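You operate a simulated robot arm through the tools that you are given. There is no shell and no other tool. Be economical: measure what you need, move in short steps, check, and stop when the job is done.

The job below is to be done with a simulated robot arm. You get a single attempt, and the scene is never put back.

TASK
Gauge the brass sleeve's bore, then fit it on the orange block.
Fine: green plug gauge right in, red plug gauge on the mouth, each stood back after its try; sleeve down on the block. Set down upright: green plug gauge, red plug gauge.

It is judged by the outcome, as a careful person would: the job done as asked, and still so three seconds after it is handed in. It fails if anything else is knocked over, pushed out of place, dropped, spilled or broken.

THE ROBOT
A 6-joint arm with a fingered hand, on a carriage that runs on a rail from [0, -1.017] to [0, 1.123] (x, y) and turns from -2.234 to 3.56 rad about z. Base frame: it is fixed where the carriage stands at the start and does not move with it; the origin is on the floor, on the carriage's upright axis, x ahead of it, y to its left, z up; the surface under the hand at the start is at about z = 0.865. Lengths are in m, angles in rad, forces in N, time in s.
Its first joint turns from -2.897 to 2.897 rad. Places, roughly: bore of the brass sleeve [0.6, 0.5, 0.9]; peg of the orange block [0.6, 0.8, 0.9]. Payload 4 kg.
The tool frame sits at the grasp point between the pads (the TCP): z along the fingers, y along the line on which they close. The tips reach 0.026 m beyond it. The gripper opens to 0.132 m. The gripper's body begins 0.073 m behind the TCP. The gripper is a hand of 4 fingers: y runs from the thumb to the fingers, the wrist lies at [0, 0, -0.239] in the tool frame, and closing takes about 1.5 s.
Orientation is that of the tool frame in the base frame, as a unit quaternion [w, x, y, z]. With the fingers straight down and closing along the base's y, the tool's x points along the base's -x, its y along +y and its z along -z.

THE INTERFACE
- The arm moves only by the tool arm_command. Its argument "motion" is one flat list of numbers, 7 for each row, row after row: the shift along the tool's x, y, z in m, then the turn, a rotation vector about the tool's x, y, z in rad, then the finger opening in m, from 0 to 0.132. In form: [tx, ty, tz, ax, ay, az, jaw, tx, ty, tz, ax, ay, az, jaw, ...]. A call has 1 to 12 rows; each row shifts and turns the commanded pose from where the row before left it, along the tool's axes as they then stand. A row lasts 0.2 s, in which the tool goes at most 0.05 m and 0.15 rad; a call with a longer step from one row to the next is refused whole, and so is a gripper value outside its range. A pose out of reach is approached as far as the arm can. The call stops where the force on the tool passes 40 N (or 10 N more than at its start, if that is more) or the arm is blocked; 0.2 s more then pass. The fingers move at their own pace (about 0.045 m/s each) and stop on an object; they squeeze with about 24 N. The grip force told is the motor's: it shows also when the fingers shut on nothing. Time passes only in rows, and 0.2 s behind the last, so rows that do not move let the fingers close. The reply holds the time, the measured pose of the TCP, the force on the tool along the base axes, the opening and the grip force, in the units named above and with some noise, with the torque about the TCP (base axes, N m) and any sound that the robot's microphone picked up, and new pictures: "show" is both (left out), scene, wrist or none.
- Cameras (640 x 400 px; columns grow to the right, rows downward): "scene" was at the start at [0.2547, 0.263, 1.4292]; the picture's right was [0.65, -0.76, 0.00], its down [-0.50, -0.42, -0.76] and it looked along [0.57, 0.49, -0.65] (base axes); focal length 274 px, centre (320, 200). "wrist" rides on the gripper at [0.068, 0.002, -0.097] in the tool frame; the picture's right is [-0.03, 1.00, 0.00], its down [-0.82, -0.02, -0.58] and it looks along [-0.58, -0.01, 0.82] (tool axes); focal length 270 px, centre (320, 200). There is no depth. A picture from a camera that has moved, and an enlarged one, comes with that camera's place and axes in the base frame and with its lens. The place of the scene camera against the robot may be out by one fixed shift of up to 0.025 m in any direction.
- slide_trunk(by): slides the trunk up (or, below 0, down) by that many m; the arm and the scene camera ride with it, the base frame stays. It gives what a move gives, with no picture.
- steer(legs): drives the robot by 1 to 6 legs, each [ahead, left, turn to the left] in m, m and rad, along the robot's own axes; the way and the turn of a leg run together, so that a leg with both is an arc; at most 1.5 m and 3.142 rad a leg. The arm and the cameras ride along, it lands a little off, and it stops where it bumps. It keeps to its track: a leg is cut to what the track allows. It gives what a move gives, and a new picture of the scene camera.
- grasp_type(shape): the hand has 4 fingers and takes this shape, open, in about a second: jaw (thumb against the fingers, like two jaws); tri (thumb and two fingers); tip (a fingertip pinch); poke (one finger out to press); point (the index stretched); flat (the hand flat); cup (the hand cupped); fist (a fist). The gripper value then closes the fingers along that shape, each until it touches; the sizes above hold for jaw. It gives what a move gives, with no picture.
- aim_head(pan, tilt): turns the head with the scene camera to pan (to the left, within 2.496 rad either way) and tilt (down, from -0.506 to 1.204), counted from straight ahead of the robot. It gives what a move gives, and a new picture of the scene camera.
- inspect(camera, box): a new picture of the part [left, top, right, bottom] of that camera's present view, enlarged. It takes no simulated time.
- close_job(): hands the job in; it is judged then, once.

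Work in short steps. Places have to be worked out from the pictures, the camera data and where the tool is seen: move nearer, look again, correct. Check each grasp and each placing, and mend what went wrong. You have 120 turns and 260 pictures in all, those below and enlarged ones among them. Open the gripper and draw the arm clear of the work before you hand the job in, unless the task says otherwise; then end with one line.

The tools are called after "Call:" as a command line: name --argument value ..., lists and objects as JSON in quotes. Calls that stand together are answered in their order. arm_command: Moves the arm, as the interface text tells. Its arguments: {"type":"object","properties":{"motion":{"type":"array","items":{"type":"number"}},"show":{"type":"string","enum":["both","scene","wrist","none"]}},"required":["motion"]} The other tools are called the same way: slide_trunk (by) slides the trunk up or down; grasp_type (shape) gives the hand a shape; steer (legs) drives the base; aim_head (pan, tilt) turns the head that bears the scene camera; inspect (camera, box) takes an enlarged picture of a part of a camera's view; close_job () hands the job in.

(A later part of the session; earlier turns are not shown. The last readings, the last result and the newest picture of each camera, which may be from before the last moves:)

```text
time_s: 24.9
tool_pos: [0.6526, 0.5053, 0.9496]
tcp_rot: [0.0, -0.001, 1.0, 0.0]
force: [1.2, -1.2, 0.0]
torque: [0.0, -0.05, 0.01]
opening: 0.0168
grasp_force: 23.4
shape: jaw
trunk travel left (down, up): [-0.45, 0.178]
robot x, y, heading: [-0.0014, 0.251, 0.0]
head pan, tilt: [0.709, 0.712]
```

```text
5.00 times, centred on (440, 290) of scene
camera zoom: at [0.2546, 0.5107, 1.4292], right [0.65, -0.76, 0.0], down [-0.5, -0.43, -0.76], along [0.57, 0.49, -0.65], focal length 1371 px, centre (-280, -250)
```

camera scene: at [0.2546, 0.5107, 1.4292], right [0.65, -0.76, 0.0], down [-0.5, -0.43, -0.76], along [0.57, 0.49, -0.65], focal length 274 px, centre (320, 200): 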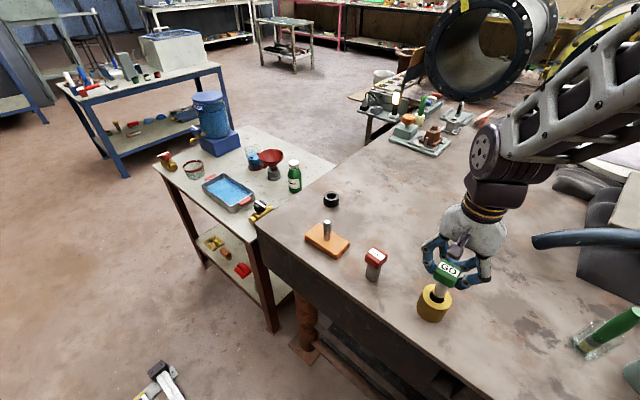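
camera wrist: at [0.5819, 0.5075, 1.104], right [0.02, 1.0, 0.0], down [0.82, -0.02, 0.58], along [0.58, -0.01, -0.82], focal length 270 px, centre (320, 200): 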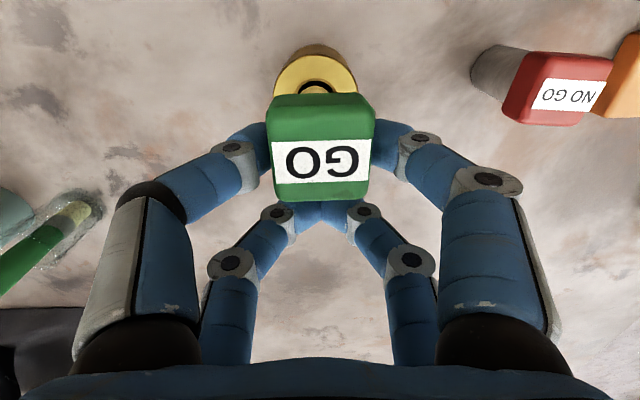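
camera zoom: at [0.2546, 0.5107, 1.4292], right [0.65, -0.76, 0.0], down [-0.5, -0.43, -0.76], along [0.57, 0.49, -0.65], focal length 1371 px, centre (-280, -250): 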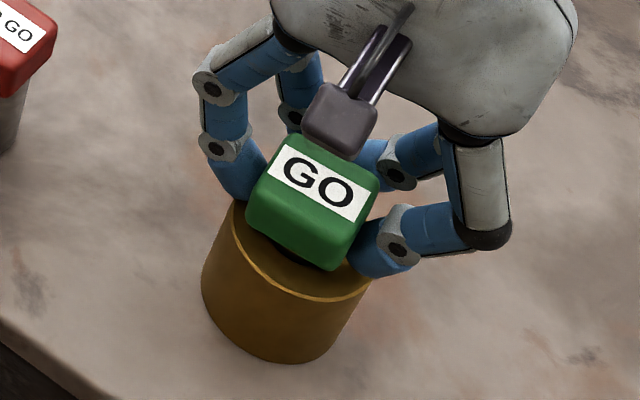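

Continue down 8 mm in 2 mm steps toward seating.

Call:
arm_command --motion '[0, 0, 0.002, 0, 0, 0, 0.01, 0, 0, 0.002, 0, 0, 0, 0.01, 0, 0, 0.002, 0, 0, 0, 0.01, 0, 0, 0.002, 0, 0, 0, 0.01, 0, 0, 0, 0, 0, 0, 0.01]' --show "none"

Call:
inspect --camera "scene" --box '[400, 250, 480, 330]'

Call:
inspect --camera "wrist" --box '[200, 30, 440, 230]'

```text
time_s: 26.0
tool_pos: [0.6538, 0.5053, 0.9463]
tcp_rot: [0.002, -0.001, 1.0, 0.001]
force: [-5.2, -3.2, 22.9]
torque: [-0.39, 0.51, -0.01]
opening: 0.0192
grasp_force: 23.6
shape: jaw
trunk travel left (down, up): [-0.45, 0.178]
robot x, y, heading: [0.0033, 0.2476, 0.005]
head pan, tilt: [0.709, 0.712]
stopped in row 5: the force on the tool passed its limit at 42 N (the readings are from after the stop); the commanded pose is now the measured one
```

```text
5.00 times, centred on (440, 290) of scene
camera zoom: at [0.2538, 0.5103, 1.4294], right [0.65, -0.76, 0.0], down [-0.5, -0.42, -0.76], along [0.58, 0.49, -0.65], focal length 1371 px, centre (-280, -250)
```

zoom: 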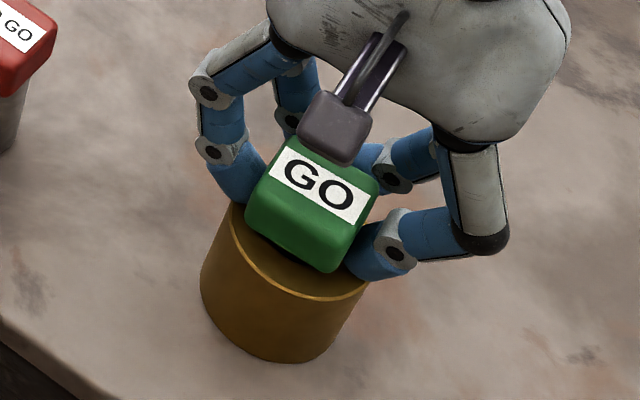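

```text
2.00 times, centred on (320, 130) of wrist
camera zoom: at [0.5838, 0.5077, 1.0414], right [0.02, 1.0, 0.0], down [0.81, -0.02, 0.58], along [0.58, -0.01, -0.81], focal length 541 px, centre (320, 340)
```

zoom: 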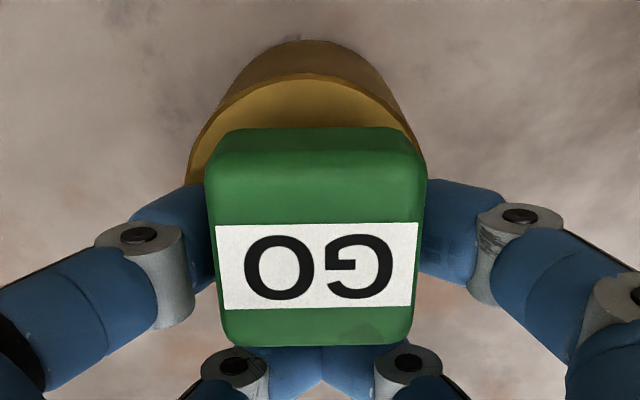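

Contact at TCP z 0.946, most likely the fingertips on the sleeve's rim. Back off 2 mm and release so the gauge settles fully in.

Call:
arm_command --motion '[0, 0, -0.002, 0, 0, 0, 0.01, 0, 0, 0, 0, 0, 0, 0.01, 0, 0, 0, 0, 0, 0, 0.03, 0, 0, 0, 0, 0, 0, 0.045, 0, 0, 0, 0, 0, 0, 0.06, 0, 0, 0, 0, 0, 0, 0.07, 0, 0, 0, 0, 0, 0, 0.07]' --show "wrist"

Call:
inspect --camera "scene" --box '[400, 250, 480, 330]'

```text
time_s: 27.6
tool_pos: [0.6537, 0.5062, 0.9462]
tcp_rot: [0.001, 0.0, 1.0, 0.001]
force: [-0.6, -0.2, 0.3]
torque: [0.02, -0.03, 0.0]
opening: 0.0694
grasp_force: 0.1
shape: jaw
trunk travel left (down, up): [-0.45, 0.178]
robot x, y, heading: [-0.0022, 0.2475, 0.002]
head pan, tilt: [0.709, 0.712]
camera wrist: at [0.5844, 0.5079, 1.042], right [0.02, 1.0, 0.0], down [0.81, -0.02, 0.58], along [0.58, -0.01, -0.81], focal length 270 px, centre (320, 200)
```

wrist: 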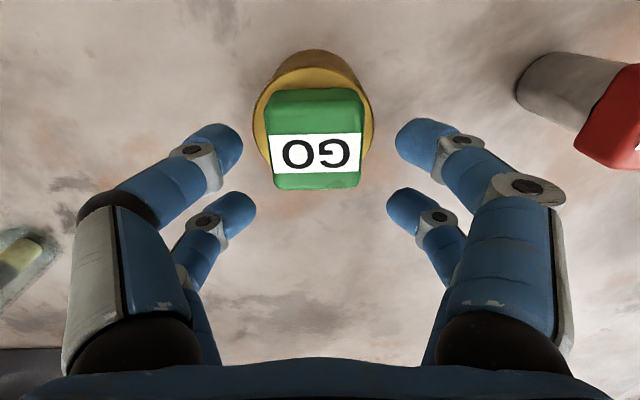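

```text
5.00 times, centred on (440, 290) of scene
camera zoom: at [0.2546, 0.5107, 1.4292], right [0.65, -0.76, 0.0], down [-0.5, -0.43, -0.76], along [0.57, 0.49, -0.65], focal length 1371 px, centre (-280, -250)
```

zoom: 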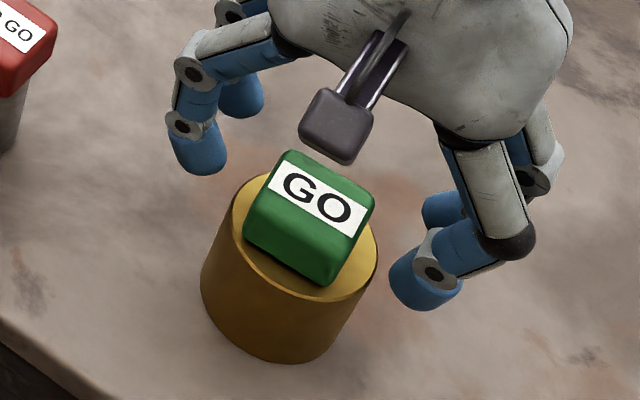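

It dropped down; verify that the head sits on the mouth.

Call:
inspect --camera "scene" --box '[415, 272, 455, 312]'

Call:
inspect --camera "wrist" --box '[250, 40, 390, 200]'

```text
10.00 times, centred on (435, 292) of scene
camera zoom: at [0.2546, 0.5107, 1.4292], right [0.65, -0.76, 0.0], down [-0.5, -0.43, -0.76], along [0.57, 0.49, -0.65], focal length 2742 px, centre (-830, -720)
```

zoom: 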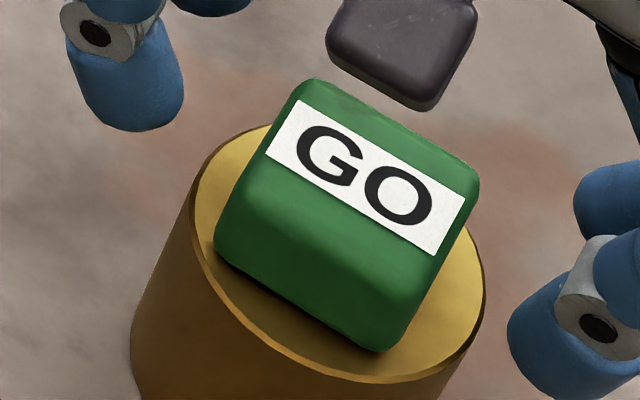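

```text
2.50 times, centred on (320, 120) of wrist
camera zoom: at [0.5844, 0.5079, 1.042], right [0.02, 1.0, 0.0], down [0.81, -0.02, 0.58], along [0.58, -0.01, -0.81], focal length 676 px, centre (320, 400)
```

zoom: 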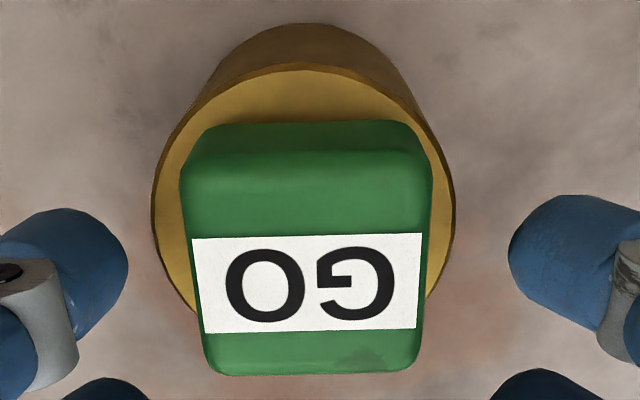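

The head sits flat on the mouth: the GO gauge is right in. Re-centre the fingers, re-grip and withdraw.

Call:
arm_command --motion '[0.001, -0.0018, -0.001, 0, 0, 0, 0.06, 0, 0, 0, 0, 0, 0, 0.01, 0, 0, 0, 0, 0, 0, 0.01, 0, 0, 0, 0, 0, 0, 0.01, 0, 0, 0, 0, 0, 0, 0.01, 0, 0, 0, 0, 0, 0, 0.01, 0, 0, -0.005, 0, 0, 0, 0.01, 0, 0, -0.02, 0, 0, 0, 0.01, 0, 0, -0.025, 0, 0, 0, 0.01, 0, 0, -0.03, 0, 0, 0, 0.01, 0, 0, 0, 0, 0, 0, 0.01]'

Call:
inspect --camera "scene" --box '[380, 200, 500, 330]'

```text
time_s: 30.0
tool_pos: [0.6525, 0.5041, 1.0278]
tcp_rot: [0.002, -0.001, 1.0, 0.001]
force: [1.2, 0.4, -2.4]
torque: [-0.02, -0.03, -0.01]
opening: 0.0163
grasp_force: 24.1
shape: jaw
trunk travel left (down, up): [-0.45, 0.178]
robot x, y, heading: [0.0003, 0.2471, -0.0]
head pan, tilt: [0.709, 0.712]
camera scene: at [0.2547, 0.5107, 1.4292], right [0.65, -0.76, 0.0], down [-0.5, -0.43, -0.76], along [0.57, 0.49, -0.65], focal length 274 px, centre (320, 200)
camera wrist: at [0.583, 0.506, 1.1233], right [0.02, 1.0, 0.0], down [0.81, -0.02, 0.58], along [0.58, -0.01, -0.81], focal length 270 px, centre (320, 200)
```

scene: 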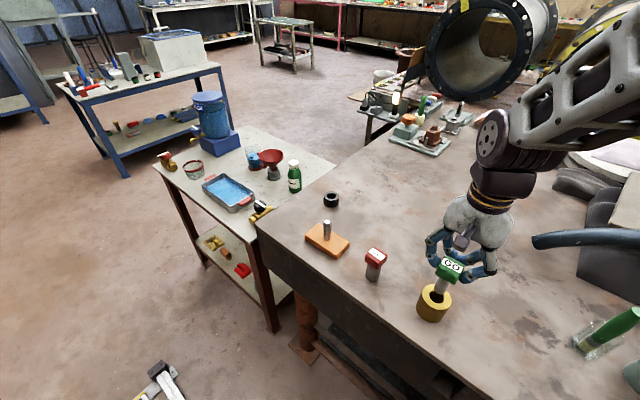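
wrist: 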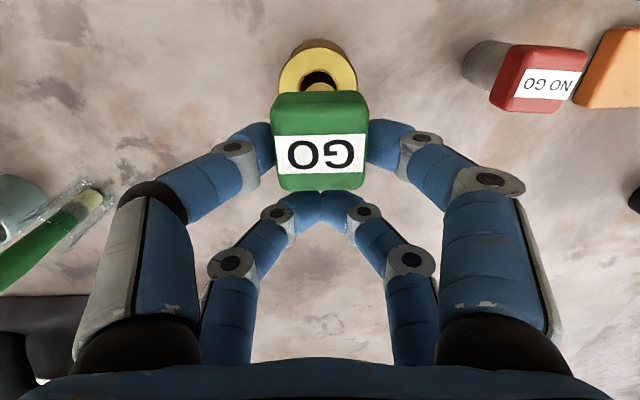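

```text
3.08 times, centred on (440, 265) of scene
camera zoom: at [0.2547, 0.5107, 1.4292], right [0.65, -0.76, 0.0], down [-0.5, -0.43, -0.76], along [0.57, 0.49, -0.65], focal length 844 px, centre (-49, 0)
```

zoom: 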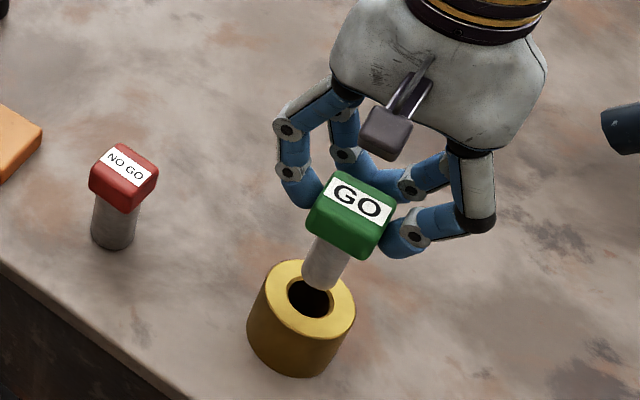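

Withdrawn cleanly. Carry back to the green gauge's spot (0.624, 0.367) and lower to just above the table.

Call:
arm_command --motion '[0.002, -0.035, 0, 0, 0, 0, 0.01, 0.002, -0.035, 0, 0, 0, 0, 0.01, 0.002, -0.034, 0, 0, 0, 0, 0.01, 0.003, -0.033, 0, 0, 0, 0, 0.01, 0, 0, 0, 0, 0, 0, 0.01, 0, 0, 0.03, 0, 0, 0, 0.01, 0, 0, 0.025, 0, 0, 0, 0.01, 0, 0, 0.02, 0, 0, 0, 0.01, 0, 0, 0, 0, 0, 0, 0.01]'

Call:
inspect --camera "scene" --box '[460, 280, 580, 400]'

```text
time_s: 32.0
tool_pos: [0.644, 0.3668, 0.9527]
tcp_rot: [0.001, -0.001, 1.0, 0.001]
force: [0.5, 0.0, -1.3]
torque: [0.02, -0.03, 0.02]
opening: 0.0166
grasp_force: 24.5
shape: jaw
trunk travel left (down, up): [-0.45, 0.178]
robot x, y, heading: [0.0008, 0.2467, 0.002]
head pan, tilt: [0.709, 0.712]
camera scene: at [0.2545, 0.5107, 1.4292], right [0.65, -0.76, 0.0], down [-0.5, -0.43, -0.76], along [0.57, 0.49, -0.65], focal length 274 px, centre (320, 200)
camera wrist: at [0.5742, 0.3686, 1.0478], right [0.02, 1.0, 0.0], down [0.81, -0.02, 0.58], along [0.58, -0.01, -0.81], focal length 270 px, centre (320, 200)
```

scene: 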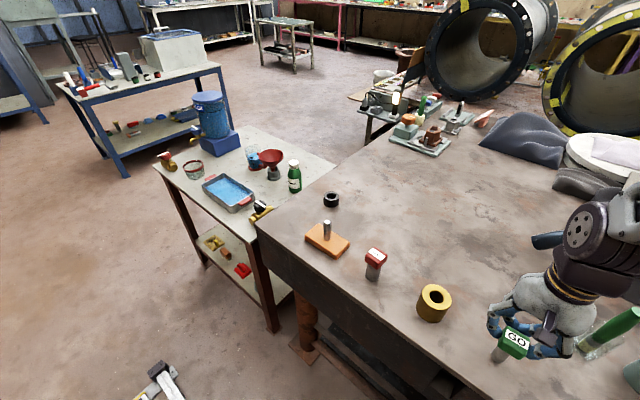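
wrist: 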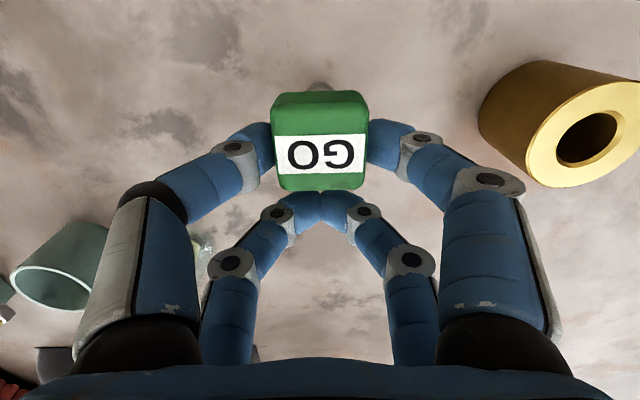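

```text
3.33 times, centred on (520, 340) of scene
camera zoom: at [0.2545, 0.5107, 1.4292], right [0.65, -0.76, 0.0], down [-0.5, -0.43, -0.76], along [0.57, 0.49, -0.65], focal length 914 px, centre (-347, -267)
```

zoom: 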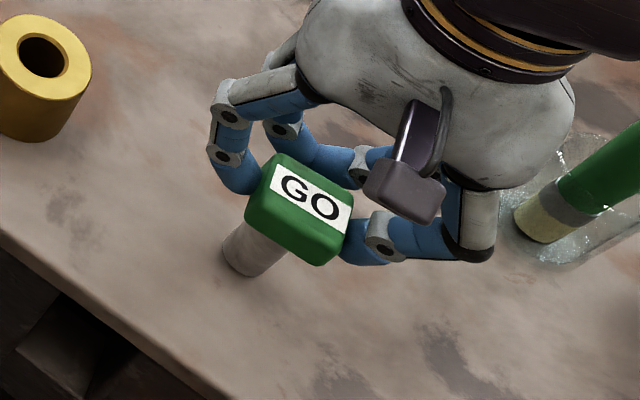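

Lower in 2 mm steps until the table takes load.

Call:
arm_command --motion '[0, 0, 0.003, 0, 0, 0, 0.01, 0, 0, 0.002, 0, 0, 0, 0.01, 0, 0, 0.002, 0, 0, 0, 0.01, 0, 0, 0, 0, 0, 0, 0.01]' --show "none"

```text
time_s: 33.0
tool_pos: [0.6427, 0.3676, 0.9457]
tcp_rot: [0.003, 0.0, 1.0, 0.002]
force: [2.1, 0.0, 15.3]
torque: [-0.06, 0.23, 0.01]
opening: 0.0167
grasp_force: 24.5
shape: jaw
trunk travel left (down, up): [-0.45, 0.178]
robot x, y, heading: [0.0023, 0.2501, 0.003]
head pan, tilt: [0.709, 0.712]
```

Table contact (15 N). Ease 0.5 mm, open, and rise.

Call:
arm_command --motion '[0, 0, -0.0005, 0, 0, 0, 0.01, 0, 0, 0, 0, 0, 0, 0.03, 0, 0, 0, 0, 0, 0, 0.045, 0, 0, 0, 0, 0, 0, 0.06, 0, 0, 0, 0, 0, 0, 0.08, 0, 0, 0, 0, 0, 0, 0.08, 0, 0, -0.03, 0, 0, 0, 0.08, 0, 0, -0.04, 0, 0, 0, 0.08, 0, 0, -0.03, 0, 0, 0, 0.08]'

Call:
inspect --camera "scene" --box '[460, 280, 580, 400]'

```text
time_s: 35.0
tool_pos: [0.6426, 0.368, 1.0471]
tcp_rot: [0.002, 0.0, 1.0, 0.001]
force: [0.0, 0.8, -0.5]
torque: [0.01, 0.02, 0.0]
opening: 0.0795
grasp_force: 0.1
shape: jaw
trunk travel left (down, up): [-0.45, 0.178]
robot x, y, heading: [0.0024, 0.2451, 0.002]
head pan, tilt: [0.709, 0.712]
camera scene: at [0.2549, 0.5108, 1.4291], right [0.65, -0.76, 0.0], down [-0.5, -0.43, -0.76], along [0.57, 0.49, -0.65], focal length 274 px, centre (320, 200)
camera wrist: at [0.5739, 0.3694, 1.1426], right [0.02, 1.0, 0.0], down [0.81, -0.02, 0.58], along [0.58, -0.01, -0.81], focal length 270 px, centre (320, 200)
```

scene: 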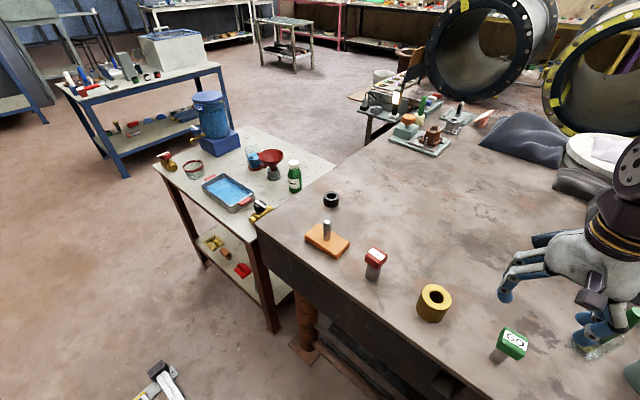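
wrist: 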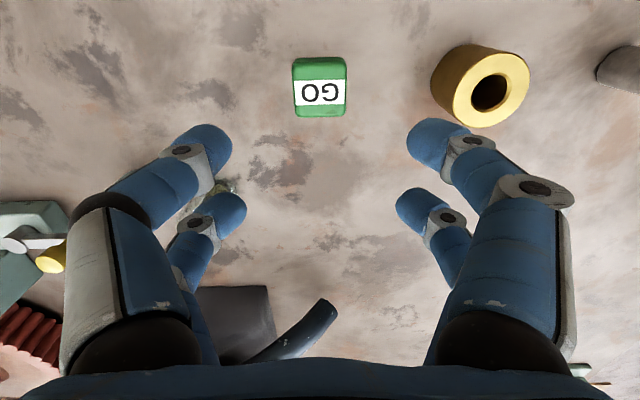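

```text
3.33 times, centred on (520, 340) of scene
camera zoom: at [0.2549, 0.5108, 1.4291], right [0.65, -0.76, 0.0], down [-0.5, -0.43, -0.76], along [0.57, 0.49, -0.65], focal length 914 px, centre (-347, -267)
```

zoom: 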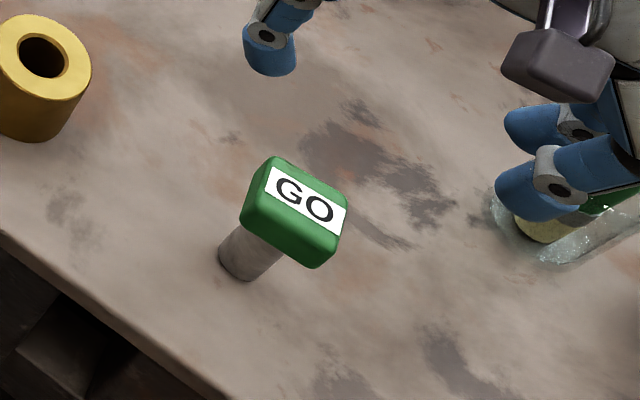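

Green gauge stands upright at its place. Now move over the red gauge.

Call:
arm_command --motion '[0, 0.04, -0.005, 0, 0, 0, 0.08, 0, 0.04, 0, 0, 0, 0, 0.08, 0, 0.04, 0, 0, 0, 0, 0.08, 0, 0.04, 0, 0, 0, 0, 0.08, 0, 0.04, 0, 0, 0, 0, 0.08, 0, 0.04, 0, 0, 0, 0, 0.08, 0, 0.044, 0, 0, 0, 0, 0.08, 0, 0, 0, 0, 0, 0, 0.08]' --show "wrist"

Call:
inspect --camera "wrist" --box '[200, 30, 440, 180]'

```text
time_s: 36.8
tool_pos: [0.6414, 0.6512, 1.0509]
tcp_rot: [0.002, 0.0, 1.0, 0.001]
force: [-0.6, -0.1, 0.1]
torque: [0.03, -0.03, 0.01]
opening: 0.0795
grasp_force: 0.1
shape: jaw
trunk travel left (down, up): [-0.45, 0.178]
robot x, y, heading: [-0.0007, 0.2496, -0.003]
head pan, tilt: [0.709, 0.712]
camera wrist: at [0.5727, 0.6527, 1.1471], right [0.03, 1.0, 0.0], down [0.81, -0.02, 0.58], along [0.58, -0.01, -0.81], focal length 270 px, centre (320, 200)
```

wrist: 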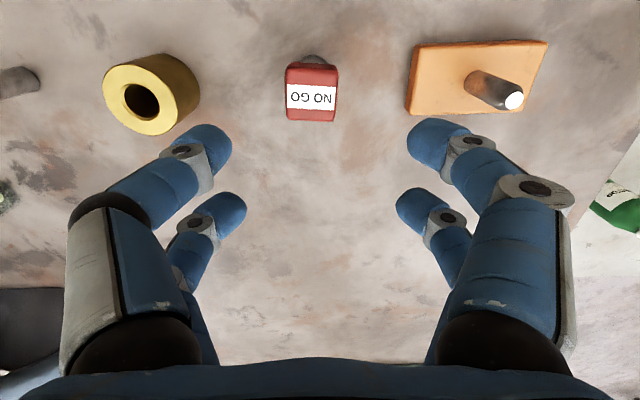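

```text
2.67 times, centred on (320, 105) of wrist
camera zoom: at [0.5727, 0.6527, 1.1471], right [0.03, 1.0, 0.0], down [0.81, -0.02, 0.58], along [0.58, -0.01, -0.81], focal length 721 px, centre (320, 453)
```

zoom: 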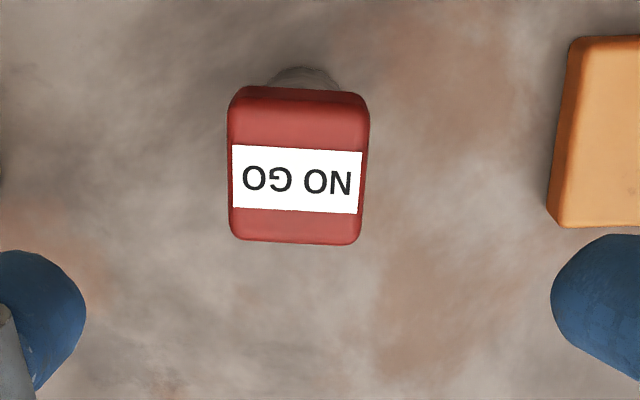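

The red gauge is taller: top ≈ 0.9465 at (0.6246, 0.645). Align and lower, then check.

Call:
arm_command --motion '[-0.002, -0.006, 0, 0, 0, 0, 0.08, 0, 0, 0.03, 0, 0, 0, 0.08, 0, 0, 0.03, 0, 0, 0, 0.08, 0, 0, 0.015, 0, 0, 0, 0.08, 0, 0, 0, 0, 0, 0, 0.08]' --show "none"

Call:
inspect --camera "wrist" --box '[160, 30, 480, 230]'

```text
time_s: 38.0
tool_pos: [0.644, 0.6441, 0.9744]
tcp_rot: [0.002, -0.001, 1.0, 0.0]
force: [-0.4, 0.3, -0.7]
torque: [0.02, -0.02, -0.01]
opening: 0.0797
grasp_force: 0.0
shape: jaw
trunk travel left (down, up): [-0.45, 0.178]
robot x, y, heading: [0.0011, 0.2447, 0.003]
head pan, tilt: [0.709, 0.712]
```

```text
2.00 times, centred on (320, 130) of wrist
camera zoom: at [0.5755, 0.6469, 1.0712], right [0.02, 1.0, 0.0], down [0.81, -0.02, 0.58], along [0.58, -0.01, -0.81], focal length 541 px, centre (320, 340)
```

zoom: 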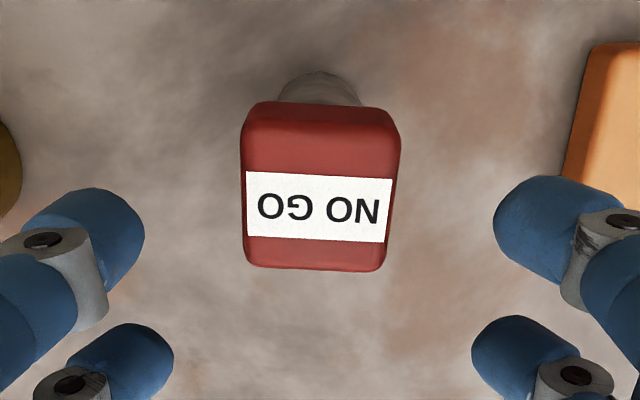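

Well centred. Lower to TCP 0.948, close, and lift.

Call:
arm_command --motion '[0, 0, 0.013, 0, 0, 0, 0.08, 0, 0, 0.013, 0, 0, 0, 0.08, 0, 0, 0, 0, 0, 0, 0.01, 0, 0, 0, 0, 0, 0, 0.01, 0, 0, 0, 0, 0, 0, 0.01, 0, 0, 0, 0, 0, 0, 0.01, 0, 0, 0, 0, 0, 0, 0.01, 0, 0, 0, 0, 0, 0, 0.01]' --show "wrist"

Call:
inspect --camera "wrist" --box '[200, 30, 440, 230]'

```text
time_s: 39.8
tool_pos: [0.6452, 0.645, 0.9497]
tcp_rot: [0.002, 0.0, 1.0, 0.001]
force: [-0.2, -0.2, 0.9]
torque: [0.02, -0.01, 0.0]
opening: 0.0169
grasp_force: 24.7
shape: jaw
trunk travel left (down, up): [-0.45, 0.178]
robot x, y, heading: [0.0013, 0.2507, 0.001]
head pan, tilt: [0.709, 0.712]
camera wrist: at [0.5759, 0.6471, 1.0456], right [0.02, 1.0, 0.0], down [0.81, -0.02, 0.58], along [0.58, -0.01, -0.81], focal length 270 px, centre (320, 200)
```

wrist: 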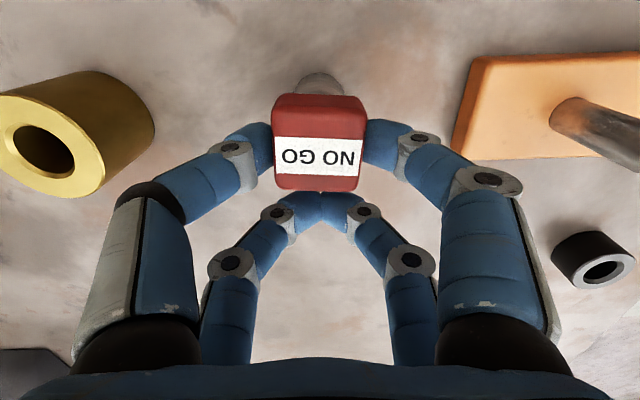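

```text
2.00 times, centred on (320, 130) of wrist
camera zoom: at [0.5759, 0.6471, 1.0456], right [0.02, 1.0, 0.0], down [0.81, -0.02, 0.58], along [0.58, -0.01, -0.81], focal length 541 px, centre (320, 340)
```

zoom: 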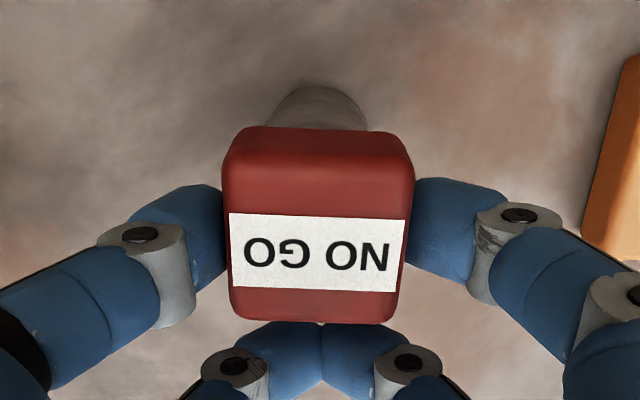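

Good pinch. Lift and carry toward the sleeve mouth, stopping ~25 mm above it.

Call:
arm_command --motion '[0, 0, -0.02, 0, 0, 0, 0.01, 0, 0, -0.03, 0, 0, 0, 0.01, 0, 0, -0.025, 0, 0, 0, 0.01, -0.002, -0.035, 0, 0, 0, 0, 0.01, -0.002, -0.035, 0, 0, 0, 0, 0.01, -0.002, -0.035, 0, 0, 0, 0, 0.01, -0.002, -0.035, 0, 0, 0, 0, 0.01, 0, 0, 0, 0, 0, 0, 0.01]' --show "none"

Call:
inspect --camera "wrist" --box '[220, 20, 420, 145]'

Call:
inspect --camera "scene" --box '[380, 220, 500, 340]'

```text
time_s: 41.6
tool_pos: [0.6522, 0.5052, 1.0236]
tcp_rot: [0.002, 0.0, 1.0, 0.001]
force: [0.3, 0.0, -1.9]
torque: [0.0, -0.03, -0.02]
opening: 0.0168
grasp_force: 24.2
shape: jaw
trunk travel left (down, up): [-0.45, 0.178]
robot x, y, heading: [0.0002, 0.2517, 0.007]
head pan, tilt: [0.709, 0.712]
```

```text
3.20 times, centred on (320, 82) of wrist
camera zoom: at [0.5835, 0.5063, 1.1199], right [0.02, 1.0, 0.0], down [0.81, -0.02, 0.58], along [0.58, -0.01, -0.81], focal length 865 px, centre (320, 576)
```

zoom: 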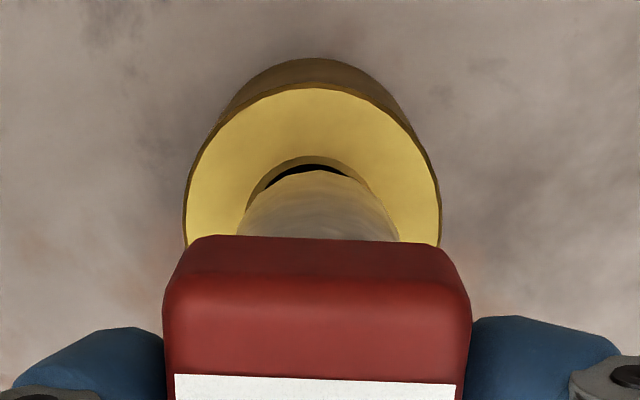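

```text
3.33 times, centred on (440, 280) of scene
camera zoom: at [0.2546, 0.5108, 1.4292], right [0.65, -0.76, 0.0], down [-0.5, -0.43, -0.76], along [0.57, 0.49, -0.65], focal length 914 px, centre (-80, -67)
```

zoom: 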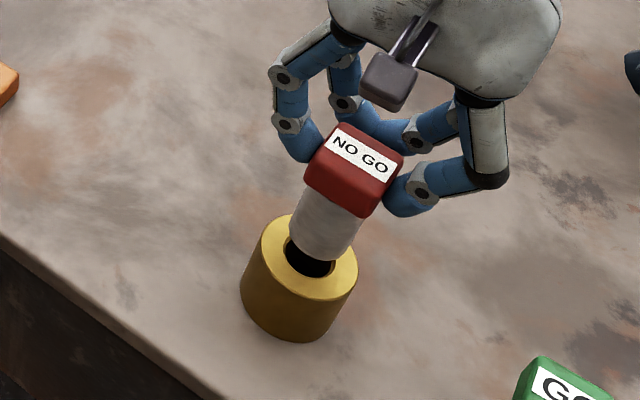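

The red plug end is over the mouth, visibly as large as the chamfer. Correct by +1.5 mm x, −1.5 mm y and lower to just above.

Call:
arm_command --motion '[-0.0015, -0.0015, 0.006, 0, 0, 0, 0.01, 0, 0, 0.006, 0, 0, 0, 0.01, 0, 0, 0.006, 0, 0, 0, 0.01, 0, 0, 0, 0, 0, 0, 0.01]' --show "none"

Call:
inspect --camera "wrist" --box '[220, 20, 420, 145]'

Call:
inspect --camera "scene" --box '[400, 250, 480, 330]'

```text
time_s: 42.6
tool_pos: [0.6542, 0.5046, 1.007]
tcp_rot: [0.002, -0.001, 1.0, 0.001]
force: [-0.6, 0.1, -1.0]
torque: [0.01, -0.01, 0.02]
opening: 0.0172
grasp_force: 24.1
shape: jaw
trunk travel left (down, up): [-0.45, 0.178]
robot x, y, heading: [-0.0009, 0.248, 0.004]
head pan, tilt: [0.709, 0.712]
```

```text
3.20 times, centred on (320, 82) of wrist
camera zoom: at [0.5852, 0.5059, 1.1025], right [0.02, 1.0, 0.0], down [0.81, -0.02, 0.58], along [0.58, -0.01, -0.81], focal length 865 px, centre (320, 576)
```

zoom: 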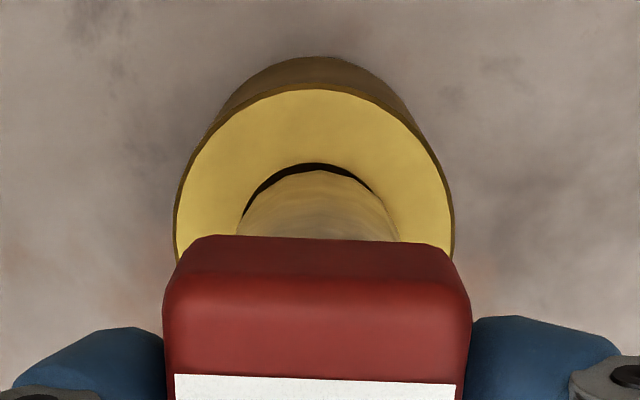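

```text
5.00 times, centred on (440, 290) of scene
camera zoom: at [0.2546, 0.5107, 1.4292], right [0.65, -0.76, 0.0], down [-0.5, -0.43, -0.76], along [0.57, 0.49, -0.65], focal length 1371 px, centre (-280, -250)
```

zoom: 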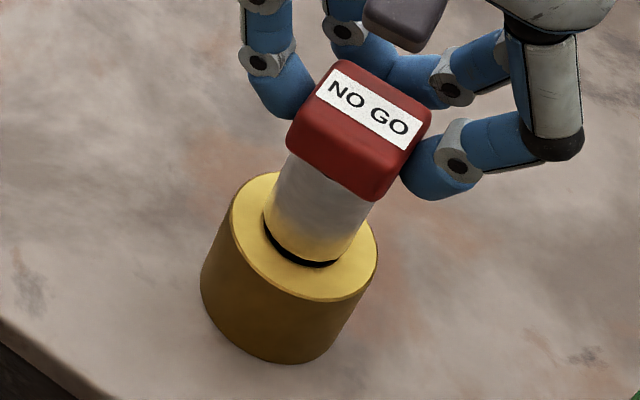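

Concentric. Lower in 1.5 mm steps to rest it on the mouth.

Call:
arm_command --motion '[0, -0.0005, 0.0015, 0, 0, 0, 0.01, 0, 0, 0.0015, 0, 0, 0, 0.01, 0, 0, 0.0015, 0, 0, 0, 0.01, 0, 0, 0.0015, 0, 0, 0, 0.01, 0, 0, 0, 0, 0, 0, 0.01]' --show "none"

```text
time_s: 43.8
tool_pos: [0.6553, 0.5041, 1.0011]
tcp_rot: [0.002, 0.0, 1.0, 0.002]
force: [0.5, -1.4, 25.6]
torque: [-0.08, 0.47, -0.02]
opening: 0.0184
grasp_force: 24.1
shape: jaw
trunk travel left (down, up): [-0.45, 0.178]
robot x, y, heading: [0.0019, 0.2471, 0.004]
head pan, tilt: [0.709, 0.712]
```

Contact 25 N with the plug end at ≈0.917: it sits on the mouth and does not go in. Confirm visually.

Call:
inspect --camera "scene" --box '[400, 250, 480, 330]'

Call:
inspect --camera "wrist" --box '[200, 20, 440, 220]'

```text
5.00 times, centred on (440, 290) of scene
camera zoom: at [0.2538, 0.5104, 1.4295], right [0.65, -0.76, 0.0], down [-0.5, -0.42, -0.76], along [0.58, 0.49, -0.65], focal length 1371 px, centre (-280, -250)
```

zoom: 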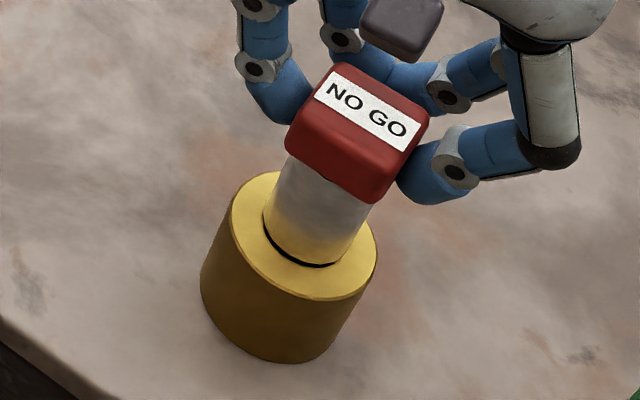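

```text
2.00 times, centred on (320, 120) of wrist
camera zoom: at [0.5853, 0.5053, 1.0976], right [0.02, 1.0, 0.0], down [0.81, -0.02, 0.58], along [0.58, -0.01, -0.81], focal length 541 px, centre (320, 360)
```

zoom: 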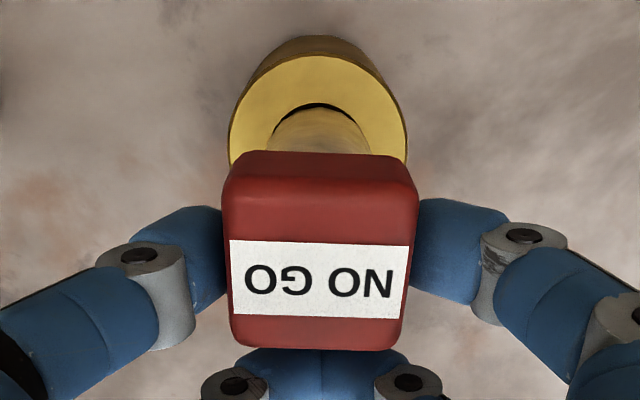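

It rests slightly toward +x. I'll repeat the try once, 1 mm back in x, for a well-centred touch.

Call:
arm_command --motion '[0, 0, -0.004, 0, 0, 0, 0.01, 0.001, 0, 0, 0, 0, 0, 0.01, 0, 0, 0.0015, 0, 0, 0, 0.01, 0, 0, 0.0015, 0, 0, 0, 0.01, 0, 0, 0.001, 0, 0, 0, 0.01, 0, 0, 0, 0, 0, 0, 0.01]' --show "none"

Call:
inspect --camera "wrist" --box '[220, 20, 420, 145]'

```text
time_s: 45.2
tool_pos: [0.6536, 0.5036, 1.001]
tcp_rot: [0.003, -0.001, 1.0, 0.002]
force: [4.8, 0.3, 25.1]
torque: [-0.08, 0.43, -0.02]
opening: 0.0189
grasp_force: 24.1
shape: jaw
trunk travel left (down, up): [-0.45, 0.178]
robot x, y, heading: [0.0015, 0.2485, 0.0]
head pan, tilt: [0.709, 0.712]
```

```text
3.20 times, centred on (320, 82) of wrist
camera zoom: at [0.5846, 0.5052, 1.0976], right [0.02, 1.0, 0.0], down [0.81, -0.02, 0.58], along [0.58, -0.01, -0.81], focal length 865 px, centre (320, 576)
```

zoom: 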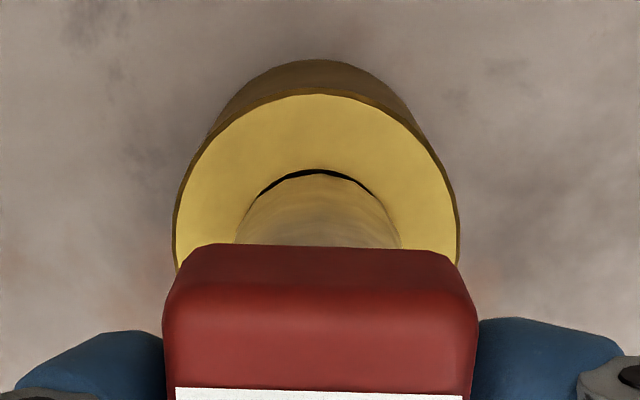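

Properly on the mouth, not entering. Lift and take it back to its place.

Call:
arm_command --motion '[0, 0, -0.01, 0, 0, 0, 0.01, 0, 0, -0.02, 0, 0, 0, 0.01, 0.002, 0.035, 0, 0, 0, 0, 0.01, 0.002, 0.035, 0, 0, 0, 0, 0.01, 0.002, 0.035, 0, 0, 0, 0, 0.01, 0.003, 0.036, 0, 0, 0, 0, 0.01, 0, 0, 0, 0, 0, 0, 0.01, 0, 0, 0.03, 0, 0, 0, 0.01, 0, 0, 0.025, 0, 0, 0, 0.01, 0, 0, 0.02, 0, 0, 0, 0.01, 0, 0, 0, 0, 0, 0, 0.01]'

Call:
inspect --camera "scene" --box '[300, 180, 460, 320]'

```text
time_s: 47.6
tool_pos: [0.6451, 0.6462, 0.9547]
tcp_rot: [0.002, 0.001, 1.0, 0.0]
force: [0.0, -0.5, -2.0]
torque: [0.02, 0.0, -0.02]
opening: 0.0183
grasp_force: 24.3
shape: jaw
trunk travel left (down, up): [-0.45, 0.178]
robot x, y, heading: [0.0029, 0.2479, -0.0]
head pan, tilt: [0.709, 0.712]
camera scene: at [0.2546, 0.5107, 1.4292], right [0.65, -0.76, 0.0], down [-0.5, -0.43, -0.76], along [0.57, 0.49, -0.65], focal length 274 px, centre (320, 200)
camera wrist: at [0.5756, 0.6465, 1.0514], right [0.02, 1.0, 0.0], down [0.81, -0.02, 0.58], along [0.58, -0.01, -0.81], focal length 270 px, centre (320, 200)
```

scene: 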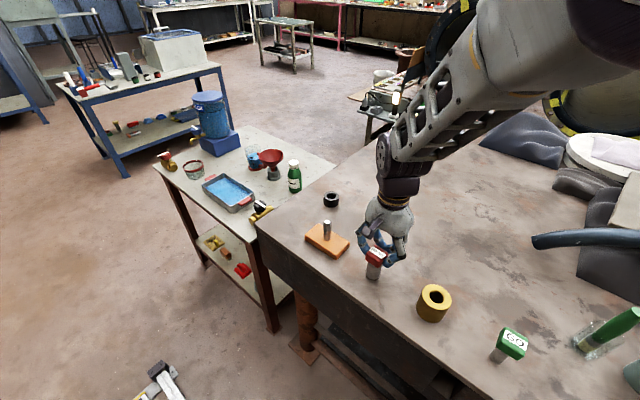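
wrist: 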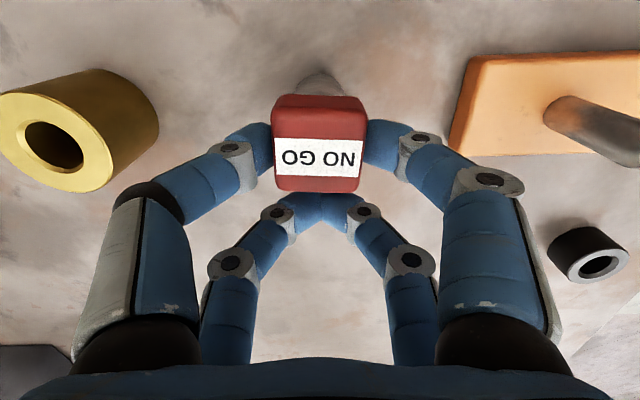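

```text
2.86 times, centred on (380, 250) of scene
camera zoom: at [0.2546, 0.5107, 1.4292], right [0.65, -0.76, 0.0], down [-0.5, -0.43, -0.76], along [0.57, 0.49, -0.65], focal length 783 px, centre (149, 57)
```

zoom: 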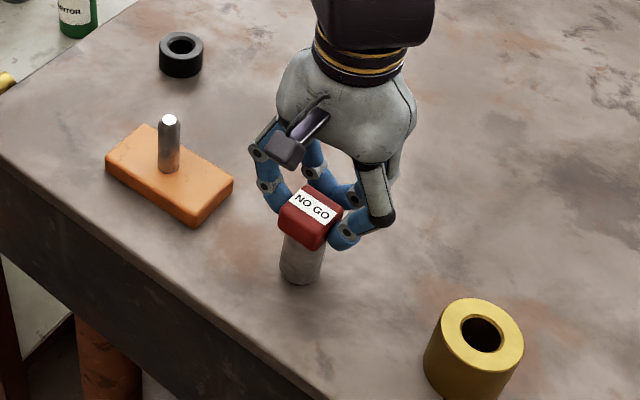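

Step down 2 mm at a time until table contact.

Call:
arm_command --motion '[0, 0, 0.002, 0, 0, 0, 0.01, 0, 0, 0.002, 0, 0, 0, 0.01, 0, 0, 0.001, 0, 0, 0, 0.01, 0, 0, 0.001, 0, 0, 0, 0.01, 0, 0, 0, 0, 0, 0, 0.01]' --show "none"

```text
time_s: 48.8
tool_pos: [0.6442, 0.6456, 0.9506]
tcp_rot: [0.002, 0.0, 1.0, 0.001]
force: [-0.2, 0.2, -1.7]
torque: [0.01, -0.03, 0.0]
opening: 0.0181
grasp_force: 24.0
shape: jaw
trunk travel left (down, up): [-0.45, 0.178]
robot x, y, heading: [-0.0006, 0.2489, 0.001]
head pan, tilt: [0.709, 0.712]
```

Call:
arm_command --motion '[0, 0, 0.001, 0, 0, 0, 0.01, 0, 0, 0.001, 0, 0, 0, 0.01, 0, 0, 0.001, 0, 0, 0, 0.01, 0, 0, 0, 0, 0, 0, 0.01]' --show "none"

```text
time_s: 49.8
tool_pos: [0.6449, 0.6456, 0.9465]
tcp_rot: [0.003, -0.001, 1.0, 0.001]
force: [0.2, 0.9, 11.8]
torque: [-0.06, 0.24, 0.0]
opening: 0.0186
grasp_force: 24.3
shape: jaw
trunk travel left (down, up): [-0.45, 0.178]
robot x, y, heading: [-0.0002, 0.2502, 0.0]
head pan, tilt: [0.709, 0.712]
```

Table contact (12 N). Release and rise.

Call:
arm_command --motion '[0, 0, -0.0005, 0, 0, 0, 0.01, 0, 0, 0, 0, 0, 0, 0.03, 0, 0, 0, 0, 0, 0, 0.045, 0, 0, 0, 0, 0, 0, 0.06, 0, 0, 0, 0, 0, 0, 0.08, 0, 0, 0, 0, 0, 0, 0.08, 0, 0, -0.03, 0, 0, 0, 0.08, 0, 0, -0.04, 0, 0, 0, 0.08, 0, 0, -0.03, 0, 0, 0, 0.08]'

Call:
inspect --camera "scene" --box '[300, 180, 460, 320]'

Call:
inspect --camera "wrist" --box '[40, 20, 360, 200]'

Call:
inspect --camera "wrist" --box '[380, 20, 580, 145]'

```text
time_s: 51.8
tool_pos: [0.645, 0.6448, 1.0468]
tcp_rot: [0.002, 0.0, 1.0, 0.0]
force: [0.3, -0.4, 0.8]
torque: [0.0, -0.02, -0.01]
opening: 0.0797
grasp_force: 0.0
shape: jaw
trunk travel left (down, up): [-0.45, 0.178]
robot x, y, heading: [0.0008, 0.246, 0.003]
head pan, tilt: [0.709, 0.712]
camera scene: at [0.2548, 0.5108, 1.4291], right [0.65, -0.76, 0.0], down [-0.5, -0.43, -0.76], along [0.57, 0.49, -0.65], focal length 274 px, centre (320, 200)
camera wrist: at [0.5754, 0.646, 1.1431], right [0.02, 1.0, 0.0], down [0.81, -0.02, 0.58], along [0.58, -0.01, -0.81], focal length 270 px, centre (320, 200)
```

scene: 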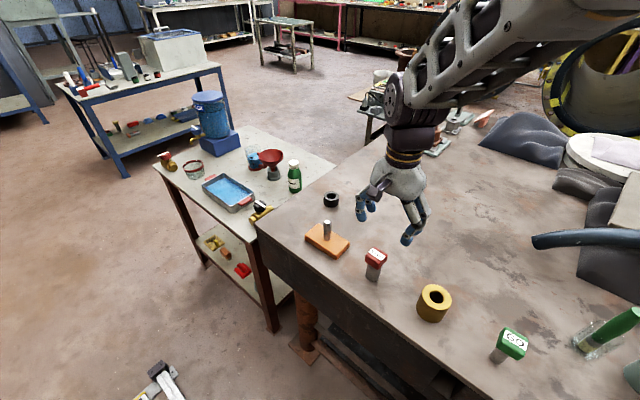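
wrist: 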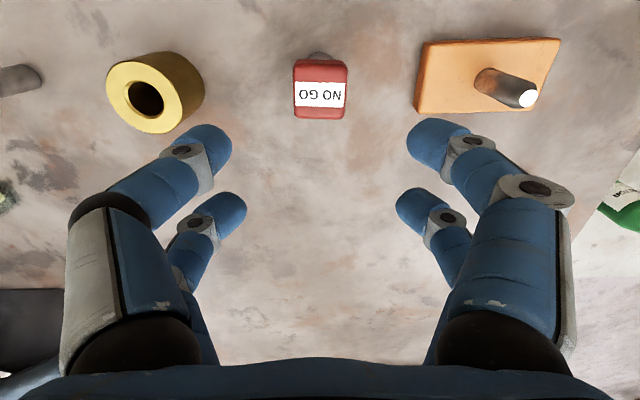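

```text
2.86 times, centred on (380, 250) of scene
camera zoom: at [0.2548, 0.5108, 1.4291], right [0.65, -0.76, 0.0], down [-0.5, -0.43, -0.76], along [0.57, 0.49, -0.65], focal length 783 px, centre (149, 57)
```

zoom: 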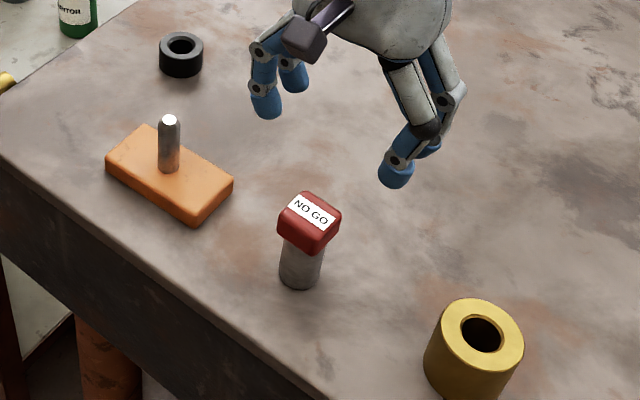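

```text
2.00 times, centred on (200, 110) of wrist
camera zoom: at [0.5754, 0.646, 1.1431], right [0.02, 1.0, 0.0], down [0.81, -0.02, 0.58], along [0.58, -0.01, -0.81], focal length 541 px, centre (560, 380)
```

zoom: 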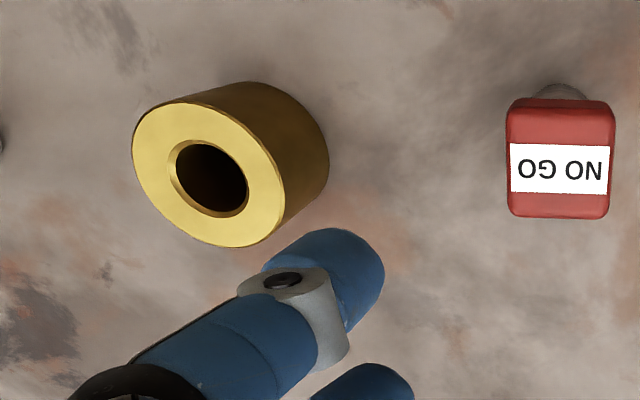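

```text
3.20 times, centred on (480, 82) of wrist
camera zoom: at [0.5754, 0.646, 1.1431], right [0.02, 1.0, 0.0], down [0.81, -0.02, 0.58], along [0.58, -0.01, -0.81], focal length 865 px, centre (-192, 576)
```

zoom: 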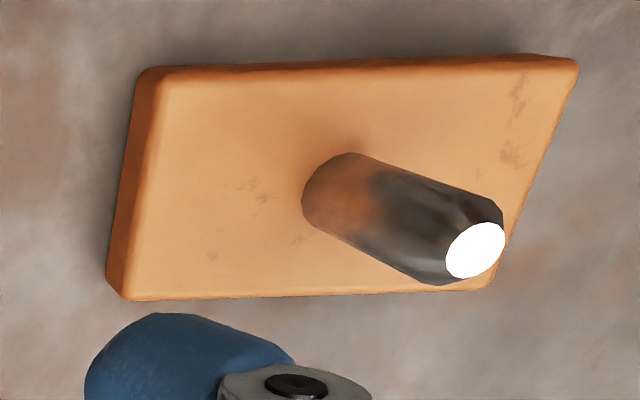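

Both gauges stand upright. Next, the sleeve: move above it (≈0.632, 0.503), opening to 0.1.

Call:
arm_command --motion '[0.003, -0.035, 0, 0, 0, 0, 0.1, 0.003, -0.035, 0, 0, 0, 0, 0.1, 0.003, -0.035, 0, 0, 0, 0, 0.1, 0.004, -0.036, 0, 0, 0, 0, 0.1, 0, 0, 0.03, 0, 0, 0, 0.1, 0, 0, 0.03, 0, 0, 0, 0.1, 0, 0, 0, 0, 0, 0, 0.1]' --show "wrist"

Call:
inspect --camera "wrist" --box '[180, 60, 460, 260]'

```text
time_s: 53.4
tool_pos: [0.6315, 0.5054, 0.987]
tcp_rot: [0.002, 0.0, 1.0, 0.001]
force: [-0.5, 0.4, 0.1]
torque: [0.03, -0.01, -0.02]
opening: 0.0999
grasp_force: 0.1
shape: jaw
trunk travel left (down, up): [-0.45, 0.178]
robot x, y, heading: [0.0001, 0.2525, -0.001]
head pan, tilt: [0.709, 0.712]
camera wrist: at [0.5628, 0.5053, 1.0827], right [0.02, 1.0, 0.0], down [0.81, -0.02, 0.58], along [0.58, -0.01, -0.81], focal length 270 px, centre (320, 200)
```

wrist: 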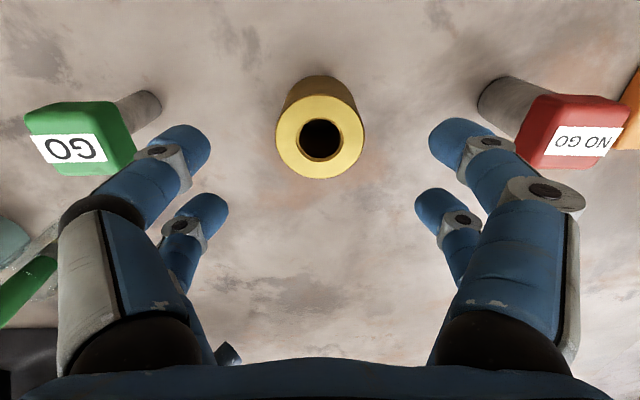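

```text
2.00 times, centred on (320, 160) of wrist
camera zoom: at [0.5628, 0.5053, 1.0827], right [0.02, 1.0, 0.0], down [0.81, -0.02, 0.58], along [0.58, -0.01, -0.81], focal length 541 px, centre (320, 280)
```

zoom: 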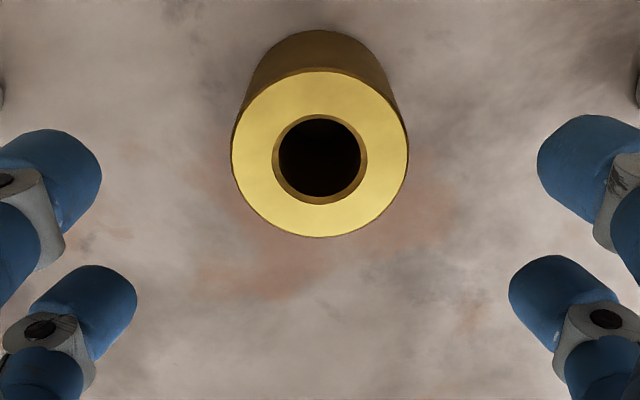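

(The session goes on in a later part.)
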